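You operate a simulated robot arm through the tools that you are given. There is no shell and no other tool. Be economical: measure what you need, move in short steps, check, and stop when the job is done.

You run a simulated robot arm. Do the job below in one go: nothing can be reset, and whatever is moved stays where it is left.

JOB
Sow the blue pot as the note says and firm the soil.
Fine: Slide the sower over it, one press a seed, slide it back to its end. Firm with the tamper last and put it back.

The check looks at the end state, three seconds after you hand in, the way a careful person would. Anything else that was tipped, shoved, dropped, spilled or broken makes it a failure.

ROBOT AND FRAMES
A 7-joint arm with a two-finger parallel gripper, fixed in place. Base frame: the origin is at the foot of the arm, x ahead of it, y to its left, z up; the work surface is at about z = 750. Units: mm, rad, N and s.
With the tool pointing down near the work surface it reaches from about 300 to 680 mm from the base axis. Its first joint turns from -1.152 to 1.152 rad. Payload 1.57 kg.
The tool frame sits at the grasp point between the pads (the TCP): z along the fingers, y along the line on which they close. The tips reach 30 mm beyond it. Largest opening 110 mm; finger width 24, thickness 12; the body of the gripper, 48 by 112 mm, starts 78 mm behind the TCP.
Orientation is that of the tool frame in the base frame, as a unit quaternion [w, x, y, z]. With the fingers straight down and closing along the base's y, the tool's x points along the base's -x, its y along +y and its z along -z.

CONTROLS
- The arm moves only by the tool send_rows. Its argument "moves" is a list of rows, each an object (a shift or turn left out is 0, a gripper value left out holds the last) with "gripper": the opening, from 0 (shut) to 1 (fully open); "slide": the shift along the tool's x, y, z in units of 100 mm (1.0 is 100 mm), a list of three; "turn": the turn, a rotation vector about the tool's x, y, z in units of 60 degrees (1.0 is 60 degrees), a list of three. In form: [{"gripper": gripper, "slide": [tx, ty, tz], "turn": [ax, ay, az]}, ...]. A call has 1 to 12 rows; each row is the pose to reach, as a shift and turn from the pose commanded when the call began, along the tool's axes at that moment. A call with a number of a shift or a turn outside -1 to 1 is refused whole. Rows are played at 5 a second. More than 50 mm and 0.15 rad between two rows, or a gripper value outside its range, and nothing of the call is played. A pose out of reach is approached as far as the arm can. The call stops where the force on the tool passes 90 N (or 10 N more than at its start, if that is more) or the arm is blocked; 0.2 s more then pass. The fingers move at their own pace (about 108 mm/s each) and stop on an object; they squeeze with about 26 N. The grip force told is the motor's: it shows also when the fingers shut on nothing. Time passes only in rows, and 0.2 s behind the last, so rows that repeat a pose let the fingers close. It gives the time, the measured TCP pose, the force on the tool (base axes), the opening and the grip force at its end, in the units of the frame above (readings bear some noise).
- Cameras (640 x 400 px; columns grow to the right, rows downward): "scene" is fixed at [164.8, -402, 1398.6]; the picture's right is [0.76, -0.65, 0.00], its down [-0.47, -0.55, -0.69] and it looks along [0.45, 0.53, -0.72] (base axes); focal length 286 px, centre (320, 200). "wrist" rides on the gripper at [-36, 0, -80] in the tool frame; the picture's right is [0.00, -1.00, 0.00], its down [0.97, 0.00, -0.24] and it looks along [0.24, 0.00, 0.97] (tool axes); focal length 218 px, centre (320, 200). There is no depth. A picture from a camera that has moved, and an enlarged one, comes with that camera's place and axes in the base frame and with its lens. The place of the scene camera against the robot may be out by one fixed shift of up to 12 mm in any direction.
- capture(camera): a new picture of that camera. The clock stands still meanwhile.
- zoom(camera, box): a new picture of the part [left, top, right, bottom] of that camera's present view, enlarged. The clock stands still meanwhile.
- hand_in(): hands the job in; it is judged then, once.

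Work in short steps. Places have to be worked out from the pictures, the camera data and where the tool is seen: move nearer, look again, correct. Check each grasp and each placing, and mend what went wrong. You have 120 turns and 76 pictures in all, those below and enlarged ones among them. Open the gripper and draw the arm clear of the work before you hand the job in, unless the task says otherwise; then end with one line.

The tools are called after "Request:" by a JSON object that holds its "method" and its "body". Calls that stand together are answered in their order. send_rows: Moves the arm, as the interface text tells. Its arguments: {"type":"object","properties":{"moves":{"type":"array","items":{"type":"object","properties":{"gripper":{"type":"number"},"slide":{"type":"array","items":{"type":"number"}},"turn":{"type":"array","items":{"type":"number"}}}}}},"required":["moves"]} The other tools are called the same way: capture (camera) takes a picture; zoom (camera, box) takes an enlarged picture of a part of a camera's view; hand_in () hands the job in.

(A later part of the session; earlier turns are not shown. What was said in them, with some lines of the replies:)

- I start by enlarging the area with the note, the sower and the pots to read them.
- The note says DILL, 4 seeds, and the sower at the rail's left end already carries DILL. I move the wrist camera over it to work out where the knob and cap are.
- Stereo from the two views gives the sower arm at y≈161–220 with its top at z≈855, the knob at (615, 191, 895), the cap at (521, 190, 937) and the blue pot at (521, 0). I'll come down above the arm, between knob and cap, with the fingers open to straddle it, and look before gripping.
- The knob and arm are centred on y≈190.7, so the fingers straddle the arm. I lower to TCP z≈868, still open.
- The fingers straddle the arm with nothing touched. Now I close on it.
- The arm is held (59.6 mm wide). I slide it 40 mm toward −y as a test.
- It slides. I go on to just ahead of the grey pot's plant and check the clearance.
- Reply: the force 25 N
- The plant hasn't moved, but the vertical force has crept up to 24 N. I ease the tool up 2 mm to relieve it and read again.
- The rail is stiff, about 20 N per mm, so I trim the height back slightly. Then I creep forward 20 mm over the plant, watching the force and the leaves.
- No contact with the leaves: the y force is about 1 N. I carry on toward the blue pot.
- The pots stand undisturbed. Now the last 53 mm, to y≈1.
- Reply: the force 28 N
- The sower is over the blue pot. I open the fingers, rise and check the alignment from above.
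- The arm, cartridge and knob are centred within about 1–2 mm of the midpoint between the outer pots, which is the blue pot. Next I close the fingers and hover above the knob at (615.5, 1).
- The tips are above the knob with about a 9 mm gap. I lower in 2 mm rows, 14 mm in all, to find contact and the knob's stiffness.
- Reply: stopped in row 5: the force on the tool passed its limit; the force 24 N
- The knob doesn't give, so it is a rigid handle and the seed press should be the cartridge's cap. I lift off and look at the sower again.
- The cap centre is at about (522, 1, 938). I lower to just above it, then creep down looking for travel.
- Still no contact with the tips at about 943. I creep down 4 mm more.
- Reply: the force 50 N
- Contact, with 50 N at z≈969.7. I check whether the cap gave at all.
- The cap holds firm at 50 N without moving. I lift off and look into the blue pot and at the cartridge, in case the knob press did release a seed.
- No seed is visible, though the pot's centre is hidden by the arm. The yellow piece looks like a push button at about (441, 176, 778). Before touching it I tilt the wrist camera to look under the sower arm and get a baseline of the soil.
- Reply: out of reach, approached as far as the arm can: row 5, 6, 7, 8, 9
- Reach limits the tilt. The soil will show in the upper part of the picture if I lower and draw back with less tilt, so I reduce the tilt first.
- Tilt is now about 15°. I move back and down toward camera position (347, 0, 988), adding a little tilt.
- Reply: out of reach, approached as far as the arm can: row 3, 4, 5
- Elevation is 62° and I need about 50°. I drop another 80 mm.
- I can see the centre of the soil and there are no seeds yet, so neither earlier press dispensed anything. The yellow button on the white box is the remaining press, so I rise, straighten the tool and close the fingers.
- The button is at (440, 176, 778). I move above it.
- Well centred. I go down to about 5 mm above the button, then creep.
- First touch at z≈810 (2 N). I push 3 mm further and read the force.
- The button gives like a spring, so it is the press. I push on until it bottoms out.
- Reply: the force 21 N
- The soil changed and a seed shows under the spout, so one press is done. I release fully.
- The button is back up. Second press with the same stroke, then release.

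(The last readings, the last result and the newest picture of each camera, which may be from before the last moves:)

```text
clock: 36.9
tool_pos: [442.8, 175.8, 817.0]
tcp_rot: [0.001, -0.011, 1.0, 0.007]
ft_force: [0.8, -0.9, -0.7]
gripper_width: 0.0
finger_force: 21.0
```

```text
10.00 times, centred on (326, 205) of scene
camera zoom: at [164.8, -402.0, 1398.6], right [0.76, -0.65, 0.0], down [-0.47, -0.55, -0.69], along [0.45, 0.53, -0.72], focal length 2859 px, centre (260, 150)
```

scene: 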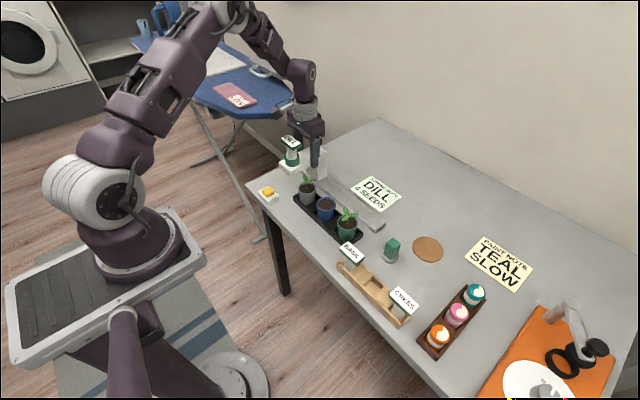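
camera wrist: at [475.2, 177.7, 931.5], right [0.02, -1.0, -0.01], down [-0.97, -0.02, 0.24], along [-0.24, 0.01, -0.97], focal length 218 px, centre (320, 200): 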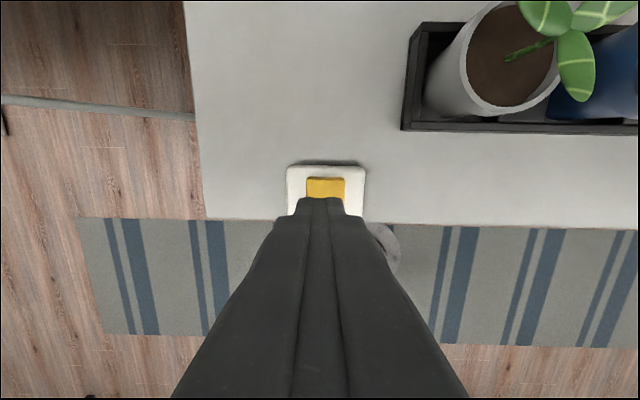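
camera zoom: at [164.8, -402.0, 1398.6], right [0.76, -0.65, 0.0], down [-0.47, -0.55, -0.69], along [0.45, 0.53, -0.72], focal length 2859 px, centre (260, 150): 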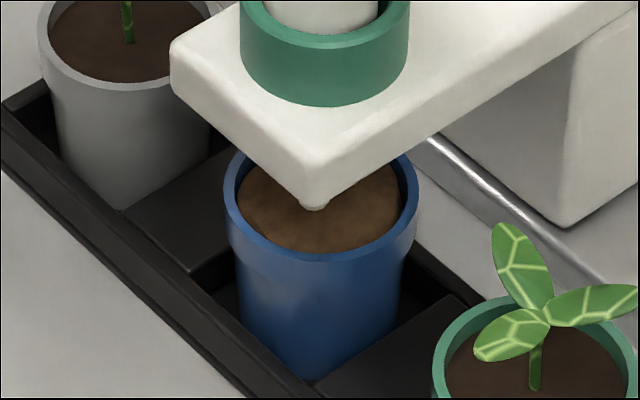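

A second seed can't be told apart from here. I go back to the under-arm viewpoint to count.

Request:
{"method": "send_rows", "body": {"moves": [{"slide": [0, 0, -0.4]}, {"gripper": 1, "slide": [0, -0.3, -0.7]}, {"slide": [0, -0.65, -0.7]}, {"slide": [0.2, -1.0, -0.7]}, {"slide": [0.4, -1.0, -0.7]}]}}

Request:
{"method": "send_rows", "body": {"moves": [{"slide": [0, -0.35, 0]}, {"slide": [0, -0.7, 0], "turn": [0, -0.12, 0]}, {"slide": [0, -0.7, 0.1], "turn": [0, -0.24, 0]}, {"slide": [0, -0.7, 0.22], "turn": [0, -0.36, 0]}, {"slide": [0, -0.7, 0.22], "turn": [0, -0.36, 0]}]}}

Request:
{"method": "zoom", "body": {"camera": "wrist", "box": [270, 40, 370, 110]}}

```text
clock: 38.1
tool_pos: [403.5, 74.5, 883.8]
tcp_rot: [0.002, -0.01, 1.0, 0.008]
ft_force: [0.4, -0.4, 0.3]
gripper_width: 110.0
finger_force: 0.1
```

```text
clock: 39.3
tool_pos: [404.3, 6.2, 861.7]
tcp_rot: [0.188, -0.008, 0.982, 0.008]
ft_force: [-0.3, 0.3, -0.4]
gripper_width: 110.1
finger_force: 0.1
```

```text
5.71 times, centred on (320, 75) of wrist
camera zoom: at [408.8, 5.1, 949.0], right [0.02, -1.0, -0.01], down [-0.99, -0.02, -0.14], along [0.14, 0.02, -0.99], focal length 1247 px, centre (320, 914)
```

zoom: 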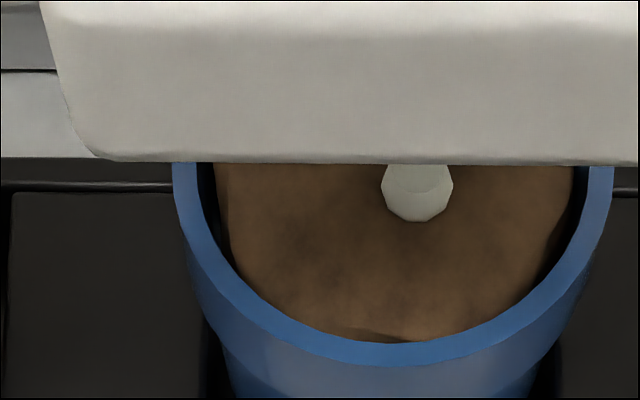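

A pale, seed-like shape sits in the middle; I enlarge it.

Request:
{"method": "zoom", "body": {"camera": "wrist", "box": [322, 62, 350, 82]}}

```text
16.00 times, centred on (336, 72) of wrist
camera zoom: at [408.8, 5.1, 949.0], right [0.02, -1.0, -0.01], down [-0.99, -0.02, -0.14], along [0.14, 0.02, -0.99], focal length 3492 px, centre (64, 2248)
```

zoom: 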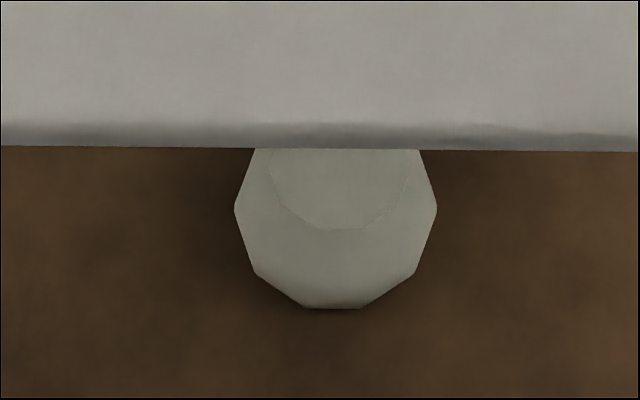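

It looks like one seed partly over another. An undercount can be mended later, so I go back and do presses three and four with identical strokes, then slide the sower away and count.

Request:
{"method": "send_rows", "body": {"moves": [{"gripper": 1, "slide": [0, 0, -0.22], "turn": [0, 0.12, 0]}, {"gripper": 0, "slide": [0, 0.35, -0.22], "turn": [0, 0.24, 0]}, {"slide": [0, 0.7, -0.22], "turn": [0, 0.36, 0]}, {"slide": [0, 1.0, -0.22], "turn": [0, 0.36, 0]}, {"slide": [0, 1.0, -0.22], "turn": [0, 0.36, 0]}]}}

```text
clock: 40.5
tool_pos: [394.7, 104.9, 883.4]
tcp_rot: [0.001, -0.01, 1.0, 0.006]
ft_force: [-0.2, -1.1, -0.4]
gripper_width: 0.0
finger_force: 21.6
```

Request:
{"method": "send_rows", "body": {"moves": [{"slide": [-0.2, 0.35, 0]}, {"slide": [-0.475, 0.7, 0]}, {"slide": [-0.475, 0.7, 0.35]}, {"slide": [-0.475, 0.7, 0.66]}, {"slide": [-0.475, 0.7, 0.66]}, {"slide": [-0.475, 0.7, 0.66]}]}}

Request:
{"method": "zoom", "body": {"camera": "scene", "box": [245, 165, 305, 215]}}

```text
clock: 41.9
tool_pos: [439.0, 176.8, 819.2]
tcp_rot: [0.002, -0.01, 1.0, 0.007]
ft_force: [0.0, -0.4, 0.1]
gripper_width: 0.2
finger_force: 21.7
```

```text
8.00 times, centred on (275, 190) of scene
camera zoom: at [164.8, -402.0, 1398.6], right [0.76, -0.65, 0.0], down [-0.47, -0.55, -0.69], along [0.45, 0.53, -0.72], focal length 2287 px, centre (680, 280)
```

zoom: 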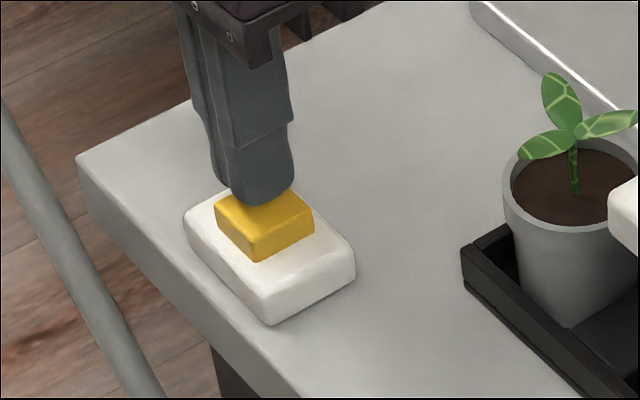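

Third press, stopping at the bottom to read the force.

Request:
{"method": "send_rows", "body": {"moves": [{"slide": [-0.01, 0, 0.06]}, {"slide": [-0.01, 0, 0.11]}, {"slide": [-0.01, 0, 0.14]}, {"slide": [-0.01, 0, 0.165]}, {"slide": [-0.01, 0, 0.165]}]}}

Request:
{"method": "zoom", "body": {"camera": "scene", "box": [306, 185, 346, 225]}}

```text
clock: 43.1
tool_pos: [441.2, 177.0, 803.5]
tcp_rot: [0.002, -0.011, 1.0, 0.007]
ft_force: [-6.5, 0.6, 22.9]
gripper_width: 0.2
finger_force: 21.6
```

```text
10.00 times, centred on (326, 205) of scene
camera zoom: at [164.3, -402.2, 1398.6], right [0.76, -0.65, 0.0], down [-0.47, -0.55, -0.69], along [0.45, 0.53, -0.72], focal length 2859 px, centre (260, 150)
```

zoom: 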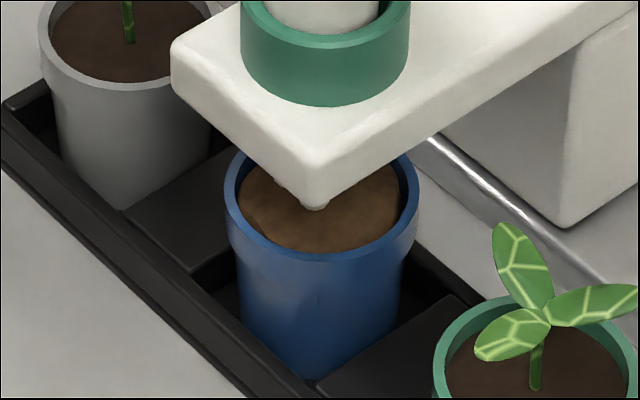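

Bottomed at 23 N, and another seed edge shows on the left. I release and make the fourth press.

Request:
{"method": "send_rows", "body": {"moves": [{"slide": [0, 0, -0.07]}, {"slide": [0, 0, -0.15]}, {"slide": [0, 0, -0.15]}, {"slide": [0, 0, -0.15]}]}}

Request:
{"method": "send_rows", "body": {"moves": [{"slide": [0, 0, 0.06]}, {"slide": [0, 0, 0.1]}, {"slide": [0, 0, 0.13]}, {"slide": [0, 0, 0.15]}, {"slide": [0, 0, 0.15]}]}}

Request:
{"method": "zoom", "body": {"camera": "scene", "box": [306, 185, 346, 225]}}

```text
clock: 44.1
tool_pos: [441.0, 176.0, 816.8]
tcp_rot: [0.002, -0.01, 1.0, 0.006]
ft_force: [0.9, -0.4, 0.1]
gripper_width: 0.2
finger_force: 21.5
```

```text
clock: 45.3
tool_pos: [442.5, 177.1, 802.6]
tcp_rot: [0.002, -0.009, 1.0, 0.006]
ft_force: [-1.5, -5.4, 25.1]
gripper_width: 0.0
finger_force: 21.0
```

```text
10.00 times, centred on (326, 205) of scene
camera zoom: at [164.4, -402.3, 1398.6], right [0.76, -0.65, 0.0], down [-0.47, -0.55, -0.69], along [0.45, 0.53, -0.72], focal length 2859 px, centre (260, 150)
```

zoom: 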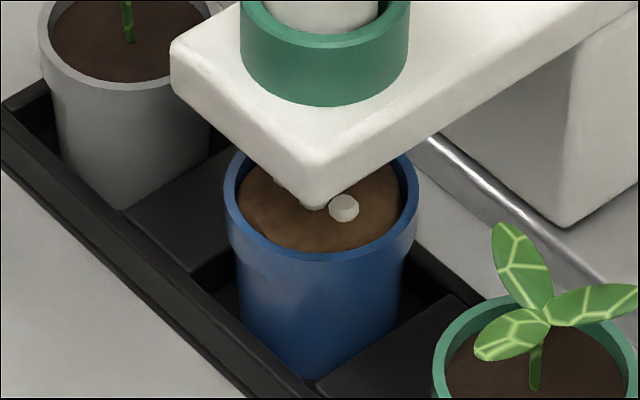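

The fourth seed is in view. I release, rise and straighten the small yaw error, opening the fingers on the way to the sower.

Request:
{"method": "send_rows", "body": {"moves": [{"slide": [0, 0, -0.2]}, {"slide": [0, 0, -0.6], "turn": [0.0115, 0.004, 0.019]}, {"slide": [0, 0, -1.0], "turn": [0.0115, 0.004, 0.019]}, {"slide": [0, 0, -1.0], "turn": [0.0115, 0.004, 0.019]}]}}

Request:
{"method": "send_rows", "body": {"moves": [{"slide": [0, 0, -0.45]}, {"slide": [-0.1, 0, -0.9]}, {"gripper": 1, "slide": [-0.5, -0.2, -0.9]}, {"slide": [-0.9, -0.4, -0.9]}, {"slide": [-1, -0.8, -0.9]}, {"slide": [-1, -1, -0.9]}, {"slide": [-1, -1, -0.9]}]}}

Request:
{"method": "capture", "body": {"camera": "wrist"}}

```text
clock: 46.3
tool_pos: [443.5, 175.5, 900.4]
tcp_rot: [-0.001, 0.0, 1.0, 0.0]
ft_force: [-0.2, 0.0, 0.2]
gripper_width: 0.0
finger_force: 21.4
```

```text
clock: 47.9
tool_pos: [539.4, 76.0, 992.0]
tcp_rot: [0.0, 0.0, 1.0, 0.001]
ft_force: [0.0, 0.1, 0.8]
gripper_width: 109.6
finger_force: 0.1
```

```text
30 pictures are left
camera wrist: at [575.7, 76.8, 1071.1], right [0.0, -1.0, 0.0], down [-0.97, 0.0, 0.24], along [-0.24, 0.0, -0.97], focal length 218 px, centre (320, 200)
```

wrist: 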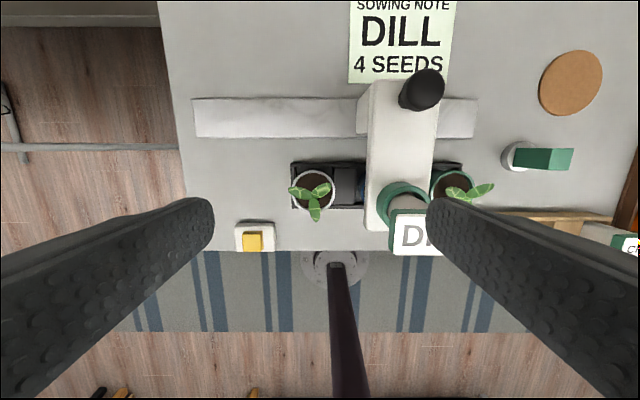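

I move over the arm at (573, 0.5), then lower to z≈869.

Request:
{"method": "send_rows", "body": {"moves": [{"gripper": 1, "slide": [-0.2, -0.35, 0]}, {"slide": [-0.335, -0.755, 0]}, {"slide": [-0.335, -0.755, 0]}, {"slide": [-0.335, -0.755, 0.4]}, {"slide": [-0.335, -0.755, 0.8]}, {"slide": [-0.335, -0.755, 1.0]}]}}

Request:
{"method": "send_rows", "body": {"moves": [{"slide": [0, 0, 0.225]}, {"slide": [0, 0, 0.225]}]}}

Request:
{"method": "send_rows", "body": {"moves": [{"gripper": 0.6}, {"gripper": 0.35}, {"gripper": 0.35}, {"gripper": 0.35}]}}

```text
clock: 49.3
tool_pos: [573.0, 1.3, 892.8]
tcp_rot: [-0.001, -0.001, 1.0, 0.001]
ft_force: [-0.1, -0.1, 0.0]
gripper_width: 110.0
finger_force: 0.0
```

```text
clock: 49.9
tool_pos: [575.4, 0.6, 869.4]
tcp_rot: [0.0, -0.001, 1.0, 0.001]
ft_force: [0.8, 0.5, 0.7]
gripper_width: 110.0
finger_force: 0.0
```

```text
clock: 50.9
tool_pos: [575.4, 1.9, 871.1]
tcp_rot: [0.0, 0.0, 1.0, 0.0]
ft_force: [-0.9, -2.1, -5.4]
gripper_width: 59.9
finger_force: 44.8
```

The arm is gripped (59.9 mm). I slide it back toward +y in stages.

Request:
{"method": "send_rows", "body": {"moves": [{"slide": [0, 0.12, 0]}, {"slide": [0, 0.24, 0]}, {"slide": [0, 0.36, 0]}, {"slide": [0, 0.48, 0]}, {"slide": [0, 0.6, 0]}, {"slide": [0, 0.72, 0]}, {"slide": [0, 0.84, 0]}, {"slide": [0, 0.95, 0]}, {"slide": [0, 0.95, 0]}]}}

```text
clock: 52.9
tool_pos: [575.4, 93.8, 869.5]
tcp_rot: [0.001, 0.0, 1.0, 0.001]
ft_force: [0.6, 0.6, 40.6]
gripper_width: 59.6
finger_force: 44.9
```

Moving freely, but I ease up 1.5 mm to lower the vertical load and then go on.

Request:
{"method": "send_rows", "body": {"moves": [{"slide": [0, 0, -0.015]}, {"slide": [0, 0.12, -0.015]}, {"slide": [0, 0.24, -0.015]}, {"slide": [0, 0.36, -0.015]}, {"slide": [0, 0.48, -0.015]}, {"slide": [0, 0.6, -0.015]}, {"slide": [0, 0.72, -0.015]}, {"slide": [0, 0.84, -0.015]}, {"slide": [0, 0.9, -0.015]}, {"slide": [0, 0.9, -0.015]}]}}

```text
clock: 55.1
tool_pos: [576.1, 186.0, 870.5]
tcp_rot: [-0.001, -0.001, 1.0, 0.0]
ft_force: [9.7, 1.6, -6.0]
gripper_width: 59.9
finger_force: 44.8
```

Near the end. I creep on in 1 mm rows until it meets the stop.

Request:
{"method": "send_rows", "body": {"moves": [{"slide": [0, 0.01, 0]}, {"slide": [0, 0.02, 0]}, {"slide": [0, 0.03, 0]}, {"slide": [0, 0.04, 0]}, {"slide": [0, 0.05, 0]}, {"slide": [0, 0.06, 0]}, {"slide": [0, 0.06, 0]}]}}

```text
clock: 56.7
tool_pos: [574.2, 188.9, 869.9]
tcp_rot: [-0.001, 0.0, 1.0, 0.0]
ft_force: [1.9, -9.8, -19.4]
gripper_width: 59.6
finger_force: 44.4
```

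It meets the stop at y≈189 with −10 N, which matches its starting place. I release, rise and view the pots.

Request:
{"method": "send_rows", "body": {"moves": [{"gripper": 0.75, "slide": [0, -0.01, 0]}, {"gripper": 1, "slide": [0, 0, 0.0]}, {"gripper": 1}, {"gripper": 1, "slide": [0, 0, -0.4]}, {"slide": [0, 0, -0.8]}, {"slide": [0, 0, -1.0]}, {"slide": [0, -0.4, -1.0]}, {"slide": [0, -0.8, -1.0]}, {"slide": [0, -1.0, -1.0]}]}}

Request:
{"method": "zoom", "body": {"camera": "scene", "box": [306, 185, 346, 225]}}

Request:
{"method": "capture", "body": {"camera": "wrist"}}

```text
clock: 58.7
tool_pos: [575.0, 90.4, 971.2]
tcp_rot: [-0.002, 0.0, 1.0, 0.001]
ft_force: [0.2, 0.3, 1.2]
gripper_width: 110.2
finger_force: 0.1
```

```text
10.00 times, centred on (326, 205) of scene
camera zoom: at [164.8, -402.0, 1398.6], right [0.76, -0.65, 0.0], down [-0.47, -0.55, -0.69], along [0.45, 0.53, -0.72], focal length 2859 px, centre (260, 150)
```

zoom: 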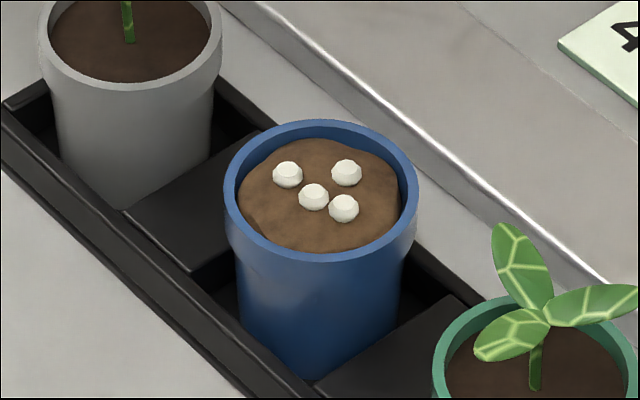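

```text
28 pictures are left
camera wrist: at [611.7, 90.9, 1050.9], right [0.0, -1.0, 0.0], down [-0.97, 0.0, 0.24], along [-0.24, 0.0, -0.97], focal length 218 px, centre (320, 200)
```

wrist: 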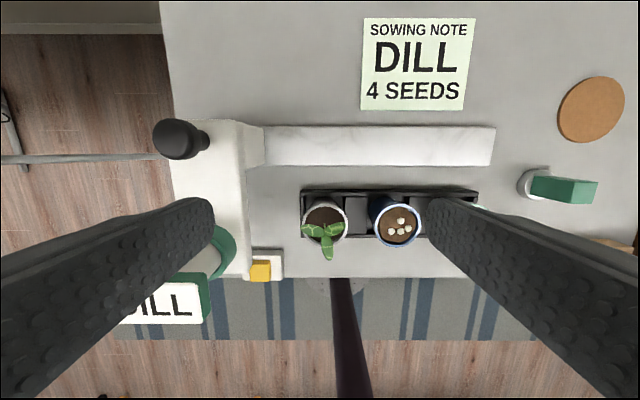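

Exactly four seeds are in the blue pot and the sower is home. Next I move above the tamper, near (560, −200), to measure it.

Request:
{"method": "send_rows", "body": {"moves": [{"slide": [0.1, -0.4, -0.2]}, {"slide": [0.2, -0.8, -0.4]}, {"slide": [0.2, -1.0, -0.4]}]}}

Request:
{"method": "send_rows", "body": {"moves": [{"slide": [0, -0.45, 0]}, {"slide": [0, -0.9, 0]}, {"slide": [0, -1.0, 0]}, {"slide": [0, -1.0, 0]}]}}

Request:
{"method": "send_rows", "body": {"moves": [{"slide": [0, -0.45, 0]}, {"slide": [0, -0.85, 0]}, {"slide": [0, -0.85, 0]}]}}

Request:
{"method": "capture", "body": {"camera": "wrist"}}

Request:
{"method": "zoom", "body": {"camera": "scene", "box": [366, 225, 414, 273]}}

```text
clock: 59.5
tool_pos: [556.4, -11.3, 1011.8]
tcp_rot: [-0.001, -0.001, 1.0, 0.0]
ft_force: [0.5, 0.0, 0.7]
gripper_width: 110.1
finger_force: 0.0
```

```text
clock: 60.5
tool_pos: [555.8, -108.2, 1010.8]
tcp_rot: [-0.001, -0.001, 1.0, 0.001]
ft_force: [-0.1, 0.4, -0.2]
gripper_width: 110.0
finger_force: 0.1
```

```text
clock: 61.3
tool_pos: [557.0, -194.4, 1010.0]
tcp_rot: [-0.001, -0.001, 1.0, 0.001]
ft_force: [0.1, 0.2, 0.3]
gripper_width: 110.0
finger_force: 0.0
```

```text
27 pictures are left
camera wrist: at [593.5, -194.1, 1089.8], right [0.0, -1.0, 0.0], down [-0.97, 0.0, 0.24], along [-0.24, 0.0, -0.97], focal length 218 px, centre (320, 200)
```

wrist: 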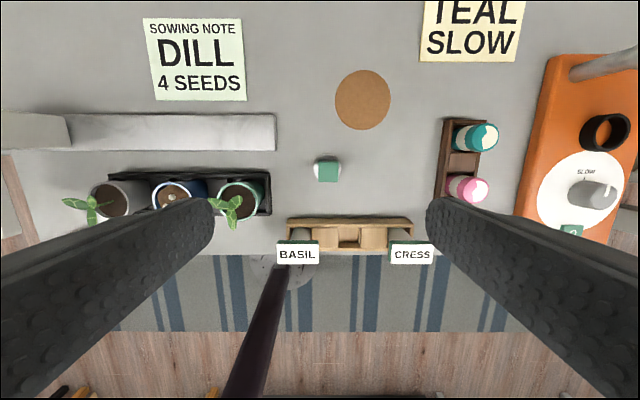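

```text
8.33 times, centred on (390, 249) of scene
camera zoom: at [164.8, -402.1, 1398.6], right [0.76, -0.65, 0.0], down [-0.47, -0.55, -0.69], along [0.45, 0.53, -0.72], focal length 2383 px, centre (-263, -208)
```

zoom: 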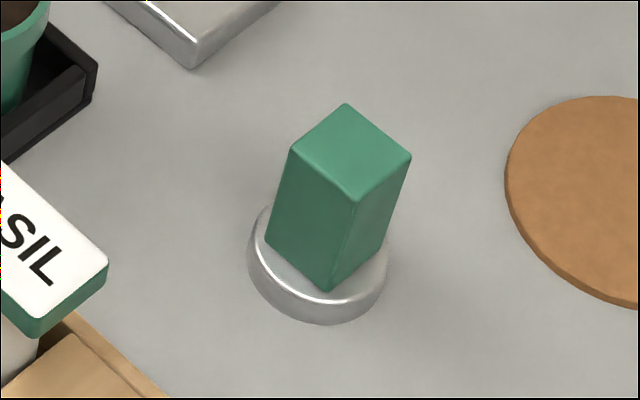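

Request:
{"method": "zoom", "body": {"camera": "wrist", "box": [290, 140, 370, 200]}}

```text
6.67 times, centred on (330, 170) of wrist
camera zoom: at [593.5, -194.1, 1089.8], right [0.0, -1.0, 0.0], down [-0.97, 0.0, 0.24], along [-0.24, 0.0, -0.97], focal length 1455 px, centre (253, 400)
```

zoom: 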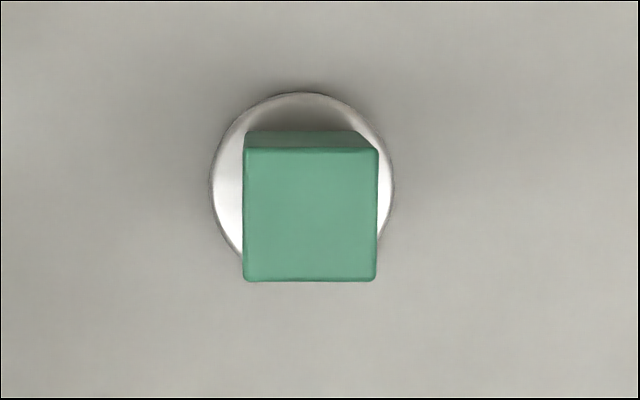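

The tamper has a 25 mm square handle with its top at z≈818 and a 41 mm disc, centred at about (562, −205). I lower over it with the fingers open 80 mm.

Request:
{"method": "send_rows", "body": {"moves": [{"gripper": 0.75, "slide": [-0.05, -0.106, 0.3]}, {"slide": [-0.05, -0.106, 0.7]}, {"slide": [-0.05, -0.106, 1.0]}, {"slide": [-0.05, -0.106, 1.0]}]}}

Request:
{"method": "send_rows", "body": {"moves": [{"slide": [0, 0, 0.4]}, {"slide": [0, 0, 0.6]}, {"slide": [0, 0, 0.6]}]}}

Request:
{"method": "capture", "body": {"camera": "wrist"}}

```text
clock: 62.3
tool_pos: [562.5, -203.3, 910.0]
tcp_rot: [-0.001, 0.001, 1.0, 0.001]
ft_force: [-0.3, 0.1, -0.7]
gripper_width: 82.5
finger_force: 0.1
```

```text
clock: 63.1
tool_pos: [562.5, -203.7, 850.7]
tcp_rot: [0.0, -0.001, 1.0, 0.001]
ft_force: [0.3, 0.0, -0.1]
gripper_width: 82.4
finger_force: 0.0
```

```text
24 pictures are left
camera wrist: at [598.9, -203.4, 931.0], right [0.0, -1.0, 0.0], down [-0.97, 0.0, 0.24], along [-0.24, 0.0, -0.97], focal length 218 px, centre (320, 200)
```

wrist: 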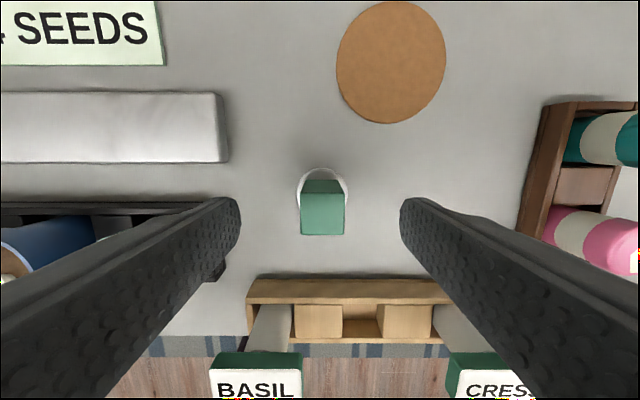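

Centred. I lower to z≈802 and close.

Request:
{"method": "send_rows", "body": {"moves": [{"slide": [0, -0.008, 0.3]}, {"slide": [0, -0.008, 0.485]}, {"slide": [0, -0.008, 0.485]}, {"gripper": 0.4, "slide": [0, -0.008, 0.485]}, {"gripper": 0.1, "slide": [0, -0.008, 0.485]}, {"slide": [0, -0.008, 0.485]}, {"slide": [0, -0.008, 0.485]}]}}

Request:
{"method": "zoom", "body": {"camera": "scene", "box": [350, 205, 430, 275]}}

```text
clock: 64.7
tool_pos: [561.6, -204.2, 801.0]
tcp_rot: [-0.001, -0.001, 1.0, 0.001]
ft_force: [-0.7, -0.6, 0.0]
gripper_width: 25.7
finger_force: 25.4
```

```text
5.71 times, centred on (390, 240) of scene
camera zoom: at [164.8, -402.0, 1398.6], right [0.76, -0.65, 0.0], down [-0.47, -0.55, -0.69], along [0.45, 0.53, -0.72], focal length 1634 px, centre (-80, -29)
```

zoom: 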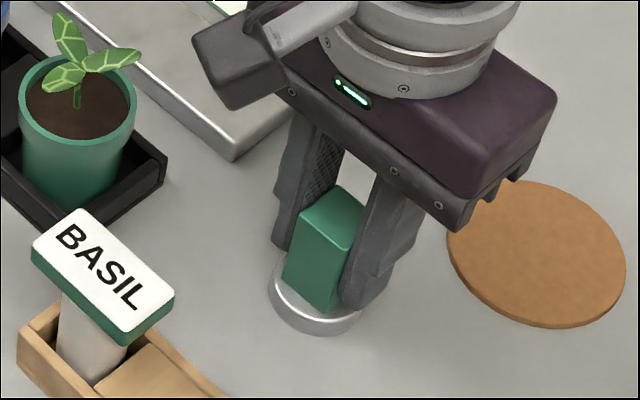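

The handle is held (25.7 mm). I lift 150 mm straight up.

Request:
{"method": "send_rows", "body": {"moves": [{"slide": [0, 0, -0.15]}, {"slide": [0, 0, -0.5]}, {"slide": [0, 0, -0.9]}, {"slide": [0, 0, -1.0]}]}}

Request:
{"method": "send_rows", "body": {"moves": [{"slide": [0, 0, -0.3]}, {"slide": [0, 0, -0.5]}, {"slide": [0.1, 0.3, -0.5]}, {"slide": [0.2, 0.65, -0.5]}, {"slide": [0.2, 1.0, -0.5]}, {"slide": [0.2, 1.0, -0.5]}]}}

Request:
{"method": "send_rows", "body": {"moves": [{"slide": [0, 0.4, 0]}, {"slide": [0.1, 0.8, 0]}, {"slide": [0.2, 0.99, 0]}, {"slide": [0.2, 0.99, 0]}]}}

Request:
{"method": "capture", "body": {"camera": "wrist"}}

Request:
{"method": "zoom", "body": {"camera": "scene", "box": [270, 130, 382, 230]}}

```text
clock: 65.7
tool_pos: [562.3, -205.3, 901.3]
tcp_rot: [-0.001, 0.0, 1.0, 0.002]
ft_force: [-0.2, -0.7, -1.1]
gripper_width: 25.7
finger_force: 25.9
```

```text
clock: 67.1
tool_pos: [538.5, -106.2, 952.9]
tcp_rot: [0.0, 0.0, 1.0, 0.001]
ft_force: [0.1, 0.8, -1.3]
gripper_width: 25.8
finger_force: 26.1
```

```text
clock: 68.1
tool_pos: [521.2, -7.3, 951.6]
tcp_rot: [0.0, 0.0, 1.0, 0.0]
ft_force: [0.4, -0.4, -1.0]
gripper_width: 25.5
finger_force: 26.0
```

```text
22 pictures are left
camera wrist: at [558.8, -5.8, 1031.5], right [0.0, -1.0, 0.0], down [-0.97, 0.0, 0.24], along [-0.24, 0.0, -0.97], focal length 218 px, centre (320, 200)
```

wrist: 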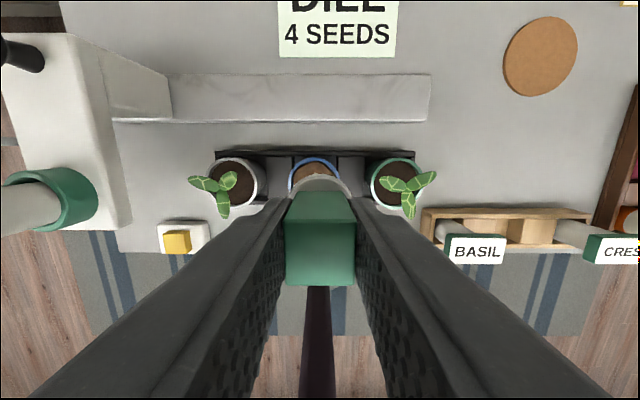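

```text
4.00 times, centred on (326, 180) of scene
camera zoom: at [164.8, -402.0, 1398.6], right [0.76, -0.65, 0.0], down [-0.47, -0.55, -0.69], along [0.45, 0.53, -0.72], focal length 1144 px, centre (296, 280)
```

zoom: 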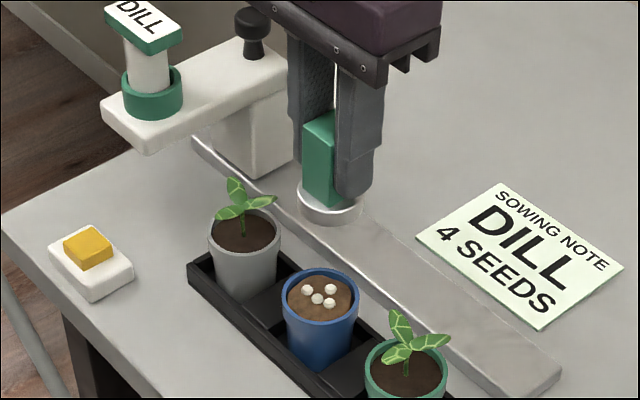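

The tamper is held upright. I enlarge to refine the pot centre before lowering.

Request:
{"method": "zoom", "body": {"camera": "wrist", "box": [200, 140, 440, 220]}}

```text
2.67 times, centred on (320, 180) of wrist
camera zoom: at [558.8, -5.8, 1031.5], right [0.0, -1.0, 0.0], down [-0.97, 0.0, 0.24], along [-0.24, 0.0, -0.97], focal length 582 px, centre (320, 253)
```

zoom: 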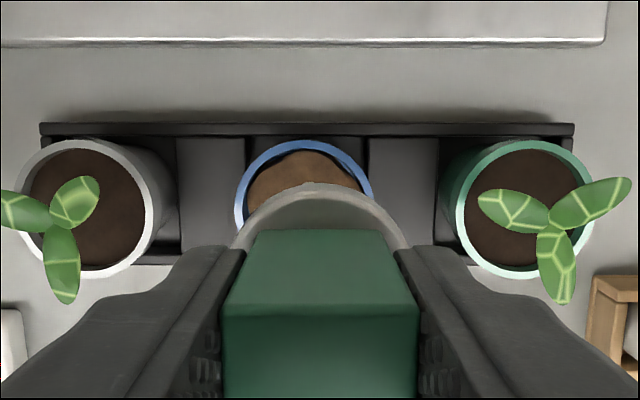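

The blue rim centre lies about 6.4 mm to +y and 2 mm to −x of the disc. I correct and lower to about 12 mm above the rim for a look.

Request:
{"method": "send_rows", "body": {"moves": [{"slide": [0.02, 0.064, 0]}, {"slide": [0.02, 0.064, 0.35]}, {"slide": [0.02, 0.064, 0.7]}, {"slide": [0.02, 0.064, 0.8]}, {"slide": [0.02, 0.064, 0.8]}]}}

Request:
{"method": "zoom", "body": {"camera": "wrist", "box": [200, 100, 440, 250]}}

Request:
{"method": "zoom", "body": {"camera": "scene", "box": [300, 175, 352, 225]}}

```text
clock: 69.3
tool_pos: [518.3, 0.2, 872.0]
tcp_rot: [-0.001, -0.001, 1.0, 0.001]
ft_force: [0.6, 0.0, -1.4]
gripper_width: 25.6
finger_force: 26.5
```

```text
2.67 times, centred on (320, 175) of wrist
camera zoom: at [555.0, 1.3, 951.6], right [0.0, -1.0, 0.0], down [-0.97, 0.0, 0.24], along [-0.24, 0.0, -0.97], focal length 582 px, centre (320, 267)
```

zoom: 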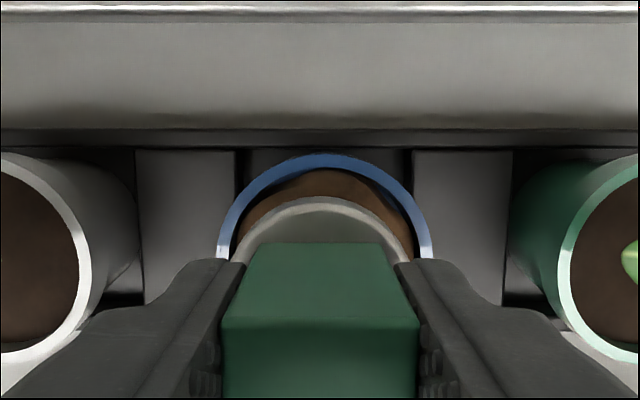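

```text
8.00 times, centred on (326, 200) of scene
camera zoom: at [164.8, -402.0, 1398.6], right [0.76, -0.65, 0.0], down [-0.47, -0.55, -0.69], along [0.45, 0.53, -0.72], focal length 2287 px, centre (272, 200)
```

zoom: 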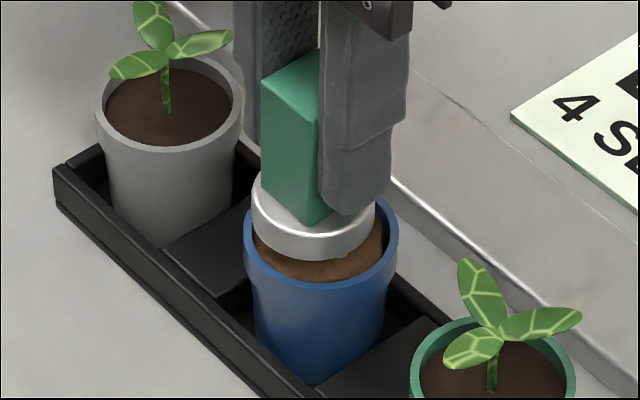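

The disc sits about 1–2 mm off toward −x and +y. I correct by (+1.5, −1.3) and lower 10 mm.

Request:
{"method": "send_rows", "body": {"moves": [{"slide": [-0.015, -0.013, 0]}, {"slide": [-0.015, -0.013, 0.06]}, {"slide": [-0.015, -0.013, 0.1]}, {"slide": [-0.015, -0.013, 0.1]}]}}

Request:
{"method": "zoom", "body": {"camera": "wrist", "box": [260, 130, 380, 210]}}

Request:
{"method": "zoom", "body": {"camera": "scene", "box": [306, 185, 346, 225]}}

```text
clock: 70.3
tool_pos: [520.1, -0.7, 862.2]
tcp_rot: [0.0, -0.001, 1.0, 0.001]
ft_force: [0.4, -0.8, -2.2]
gripper_width: 25.8
finger_force: 26.1
```

```text
5.00 times, centred on (320, 170) of wrist
camera zoom: at [556.2, -0.1, 942.3], right [0.0, -1.0, 0.0], down [-0.97, 0.0, 0.24], along [-0.24, 0.0, -0.97], focal length 1091 px, centre (320, 350)
```

zoom: 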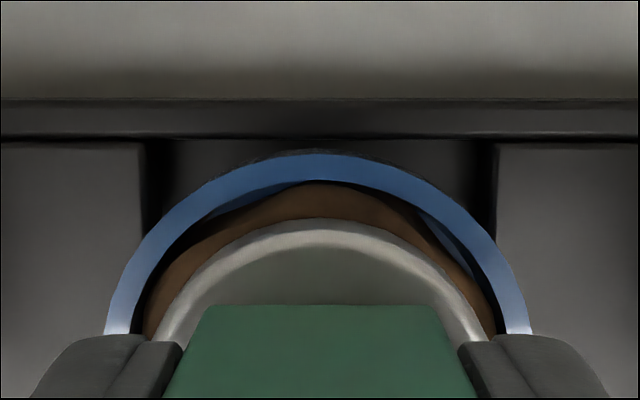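

```text
10.00 times, centred on (326, 205) of scene
camera zoom: at [164.8, -402.0, 1398.6], right [0.76, -0.65, 0.0], down [-0.47, -0.55, -0.69], along [0.45, 0.53, -0.72], focal length 2859 px, centre (260, 150)
```

zoom: 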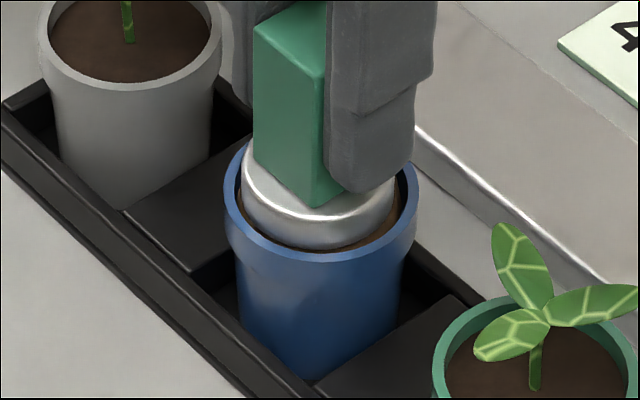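

Centred within a millimetre or so. I lower in 2 mm rows into the pot.

Request:
{"method": "send_rows", "body": {"moves": [{"slide": [0, 0, 0.02]}, {"slide": [0, 0, 0.04]}, {"slide": [0, 0, 0.06]}, {"slide": [0, 0, 0.07]}, {"slide": [0, 0, 0.07]}]}}

Request:
{"method": "zoom", "body": {"camera": "scene", "box": [306, 185, 346, 225]}}

```text
clock: 71.5
tool_pos: [520.3, -2.4, 856.4]
tcp_rot: [0.001, -0.001, 1.0, 0.002]
ft_force: [-4.0, -0.5, 24.2]
gripper_width: 25.7
finger_force: 26.1
```

```text
10.00 times, centred on (326, 205) of scene
camera zoom: at [164.3, -402.0, 1398.7], right [0.76, -0.65, 0.0], down [-0.47, -0.55, -0.69], along [0.45, 0.53, -0.72], focal length 2859 px, centre (260, 150)
```

zoom: 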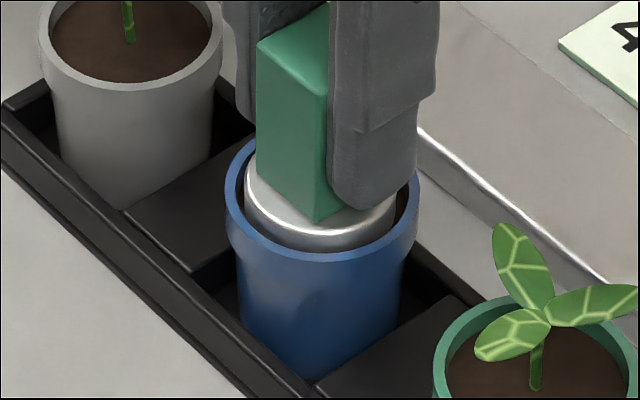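

The disc is inside the rim and pressing with 24 N. I press 1.5 mm more and hold.

Request:
{"method": "send_rows", "body": {"moves": [{"slide": [0, 0, 0.008]}, {"slide": [0, 0, 0.015]}, {"slide": [0, 0, 0.015]}, {"slide": [0, 0, 0.015]}, {"slide": [0, 0, 0.015]}]}}

Request:
{"method": "zoom", "body": {"camera": "scene", "box": [306, 185, 346, 225]}}

```text
clock: 72.7
tool_pos: [519.5, -0.6, 855.2]
tcp_rot: [0.001, 0.0, 1.0, 0.0]
ft_force: [2.1, 0.0, 24.2]
gripper_width: 25.9
finger_force: 25.6
```

```text
10.00 times, centred on (326, 205) of scene
camera zoom: at [164.5, -402.0, 1398.6], right [0.76, -0.65, 0.0], down [-0.47, -0.55, -0.69], along [0.45, 0.53, -0.72], focal length 2859 px, centre (260, 150)
```

zoom: 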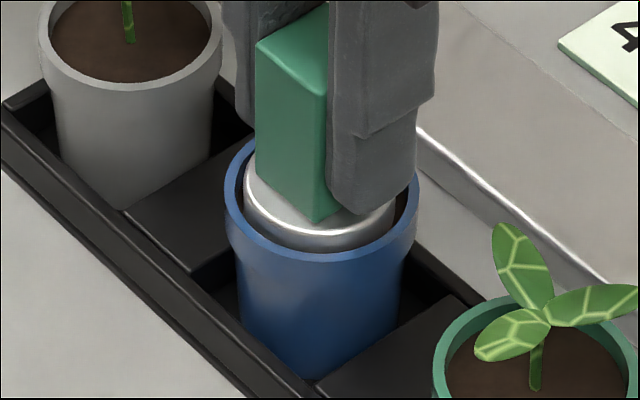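

The force holds at 24 N. I lift 25 mm to see whether the soil is firmed.

Request:
{"method": "send_rows", "body": {"moves": [{"slide": [0, 0, -0.08]}, {"slide": [0, 0, -0.3]}, {"slide": [0, 0, -0.6]}, {"slide": [0, 0, -0.9]}, {"slide": [0, 0, -0.9]}]}}

Request:
{"method": "zoom", "body": {"camera": "scene", "box": [296, 160, 356, 225]}}

```text
clock: 73.9
tool_pos: [518.8, -1.4, 944.4]
tcp_rot: [0.0, 0.0, 1.0, 0.001]
ft_force: [0.0, 0.3, -0.7]
gripper_width: 25.7
finger_force: 26.2
```

```text
6.15 times, centred on (326, 192) of scene
camera zoom: at [164.8, -402.0, 1398.6], right [0.76, -0.65, 0.0], down [-0.47, -0.55, -0.69], along [0.45, 0.53, -0.72], focal length 1760 px, centre (283, 246)
```

zoom: 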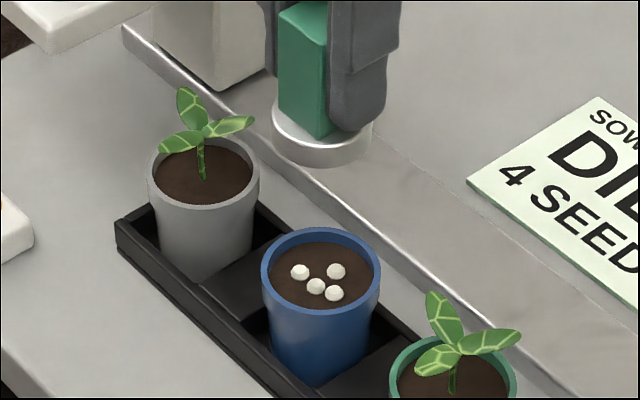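

The soil is now flat and dark with all four seeds in it, so it is firmed. I carry the tamper back over its place at (562, −204.7).

Request:
{"method": "send_rows", "body": {"moves": [{"slide": [-0.1, -0.3, -0.06]}, {"slide": [-0.2, -0.65, -0.06]}, {"slide": [-0.2, -1.0, -0.06]}, {"slide": [-0.2, -1.0, -0.06]}]}}

Request:
{"method": "send_rows", "body": {"moves": [{"slide": [-0.1, -0.4, 0]}, {"slide": [-0.22, -0.8, 0]}, {"slide": [-0.22, -1.0, 0]}, {"slide": [-0.22, -1.0, 0]}, {"slide": [-0.22, -1.0, 0]}]}}

```text
clock: 74.9
tool_pos: [540.6, -102.0, 951.2]
tcp_rot: [-0.002, 0.0, 1.0, 0.001]
ft_force: [-0.5, 0.2, -1.5]
gripper_width: 25.6
finger_force: 26.2
```

```text
clock: 76.1
tool_pos: [562.1, -201.4, 949.8]
tcp_rot: [-0.002, 0.0, 1.0, 0.002]
ft_force: [0.8, 0.2, -0.7]
gripper_width: 25.5
finger_force: 25.8
```

I lower to about 7 mm above the table, trimming y by −3 mm.

Request:
{"method": "send_rows", "body": {"moves": [{"slide": [0, -0.03, 0.4]}, {"slide": [0, -0.03, 0.8]}, {"slide": [0, -0.03, 1.0]}, {"slide": [0, -0.03, 1.0]}]}}

Request:
{"method": "send_rows", "body": {"moves": [{"slide": [0, 0, 0.25]}, {"slide": [0, 0, 0.42]}, {"slide": [0, 0, 0.42]}]}}

Request:
{"method": "send_rows", "body": {"moves": [{"slide": [0, 0, 0.02]}, {"slide": [0, 0, 0.04]}, {"slide": [0, 0, 0.055]}, {"slide": [0, 0, 0.055]}]}}

```text
clock: 77.1
tool_pos: [563.1, -204.5, 850.5]
tcp_rot: [-0.001, 0.0, 1.0, 0.001]
ft_force: [-0.1, -0.6, -1.4]
gripper_width: 25.6
finger_force: 25.5
```

```text
clock: 77.9
tool_pos: [562.5, -202.7, 807.2]
tcp_rot: [0.0, -0.001, 1.0, 0.0]
ft_force: [-0.3, 0.1, -1.7]
gripper_width: 25.6
finger_force: 25.9
```

```text
clock: 78.9
tool_pos: [562.0, -203.9, 802.3]
tcp_rot: [-0.001, -0.001, 1.0, 0.0]
ft_force: [-0.1, -0.3, -2.0]
gripper_width: 25.4
finger_force: 25.7
```

No contact yet, so I creep down further until the force changes.

Request:
{"method": "send_rows", "body": {"moves": [{"slide": [0, 0, 0.007]}, {"slide": [0, 0, 0.014]}, {"slide": [0, 0, 0.014]}]}}

Request:
{"method": "zoom", "body": {"camera": "scene", "box": [366, 225, 414, 273]}}

```text
clock: 79.7
tool_pos: [562.2, -203.3, 800.2]
tcp_rot: [-0.001, -0.001, 1.0, 0.001]
ft_force: [0.1, -0.2, -2.0]
gripper_width: 25.9
finger_force: 25.7
```

```text
8.33 times, centred on (390, 249) of scene
camera zoom: at [164.8, -402.0, 1398.6], right [0.76, -0.65, 0.0], down [-0.47, -0.55, -0.69], along [0.45, 0.53, -0.72], focal length 2383 px, centre (-263, -208)
```

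zoom: 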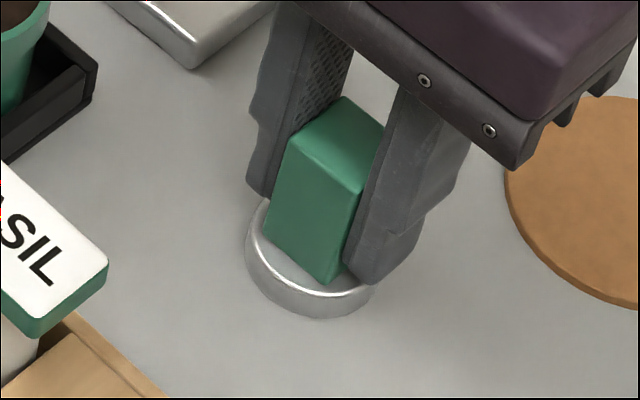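

The disc is still about 2 mm high and 1 mm to +y of its old outline. I trim and go on down.

Request:
{"method": "send_rows", "body": {"moves": [{"slide": [0, -0.008, 0]}, {"slide": [0, -0.008, 0.01]}, {"slide": [0, -0.008, 0.02]}, {"slide": [0, -0.008, 0.02]}]}}

```text
clock: 80.7
tool_pos: [562.7, -205.0, 799.7]
tcp_rot: [-0.001, -0.001, 1.0, 0.0]
ft_force: [-3.4, 0.7, 18.4]
gripper_width: 25.6
finger_force: 26.2
```

Contact with the table at 18 N. I back off half a millimetre, open gently and rise clear.

Request:
{"method": "send_rows", "body": {"moves": [{"slide": [0, 0, -0.007]}, {"gripper": 0.4, "slide": [0, 0, -0.007]}, {"gripper": 0.75, "slide": [0, 0, -0.007]}, {"slide": [0, 0, -0.007]}, {"slide": [0, 0, -0.4]}, {"slide": [0, 0, -0.8]}, {"slide": [0, 0, -1.0]}]}}

Request:
{"method": "send_rows", "body": {"moves": [{"slide": [0, 0, -0.45]}, {"slide": [0, 0, -0.9]}, {"slide": [0.2, 0, -1.0]}, {"slide": [0.6, 0, -1.0]}, {"slide": [1.0, 0, -1.0]}, {"slide": [1.0, 0, -1.0]}]}}

Request:
{"method": "zoom", "body": {"camera": "scene", "box": [366, 225, 414, 273]}}

Request:
{"method": "capture", "body": {"camera": "scene"}}

Request:
{"method": "zoom", "body": {"camera": "scene", "box": [240, 110, 400, 240]}}

```text
clock: 82.3
tool_pos: [562.2, -205.0, 897.8]
tcp_rot: [-0.001, 0.0, 1.0, 0.001]
ft_force: [0.1, -0.2, -0.5]
gripper_width: 82.3
finger_force: 0.0
```

```text
clock: 83.7
tool_pos: [461.3, -206.0, 996.7]
tcp_rot: [-0.002, 0.0, 1.0, 0.001]
ft_force: [-0.4, -0.6, -0.3]
gripper_width: 82.4
finger_force: 0.1
```

```text
8.33 times, centred on (390, 249) of scene
camera zoom: at [164.7, -402.0, 1398.6], right [0.76, -0.65, 0.0], down [-0.47, -0.55, -0.69], along [0.45, 0.53, -0.72], focal length 2383 px, centre (-263, -208)
```

zoom: 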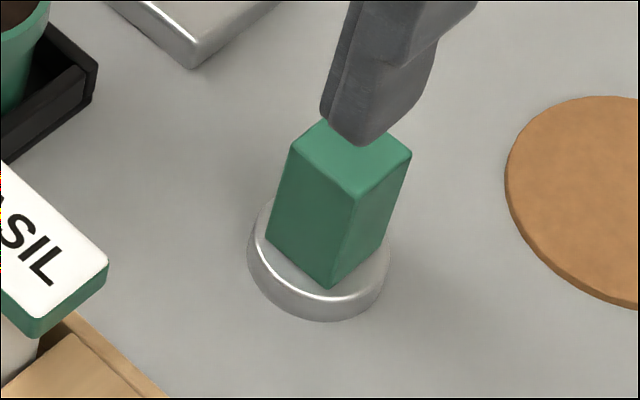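

```text
10 pictures are left
```

scene: 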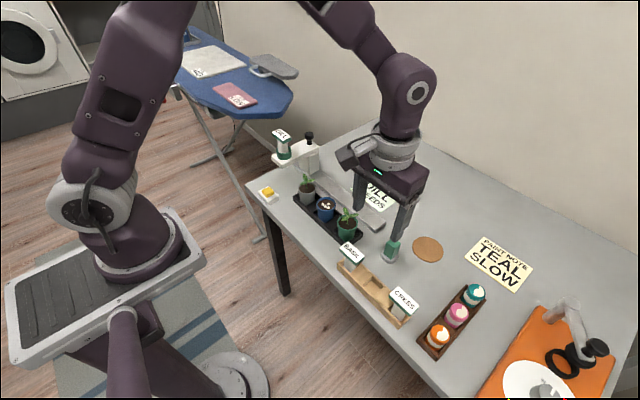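

```text
3.08 times, centred on (320, 175) of scene
camera zoom: at [164.7, -402.0, 1398.6], right [0.76, -0.65, 0.0], down [-0.47, -0.55, -0.69], along [0.45, 0.53, -0.72], focal length 880 px, centre (320, 277)
```

zoom: 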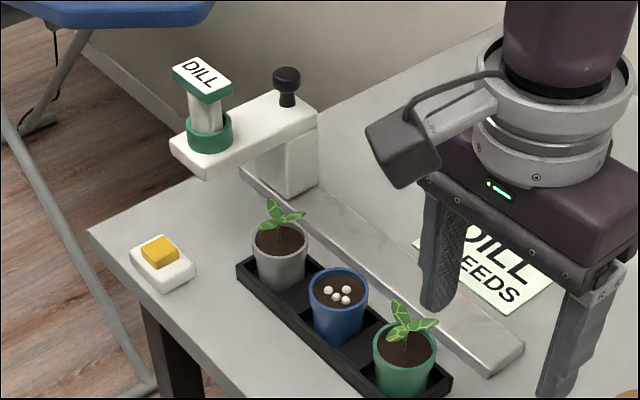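

All matches the starting layout: the tamper sits on its old outline, the sower is at its end, and four seeds lie in firmed soil. I draw the arm up and back with the gripper open, then hand in.

Request:
{"method": "send_rows", "body": {"moves": [{"gripper": 1, "slide": [0, 0.1, -0.4]}, {"slide": [0, 0.3, -0.8]}, {"slide": [0, 0.6, -1.0]}, {"slide": [0, 0.6, -1.0]}]}}

Request:
{"method": "hand_in", "body": {}}

```text
clock: 84.7
tool_pos: [459.4, -145.1, 1096.8]
tcp_rot: [-0.001, -0.001, 1.0, 0.001]
ft_force: [0.2, 0.7, -0.1]
gripper_width: 110.1
finger_force: 0.1
```

```text
The job is handed in.
```

The blue pot has four dill seeds in firmed soil, the sower is back at its end, the tamper is back in its place, and the job is handed in.
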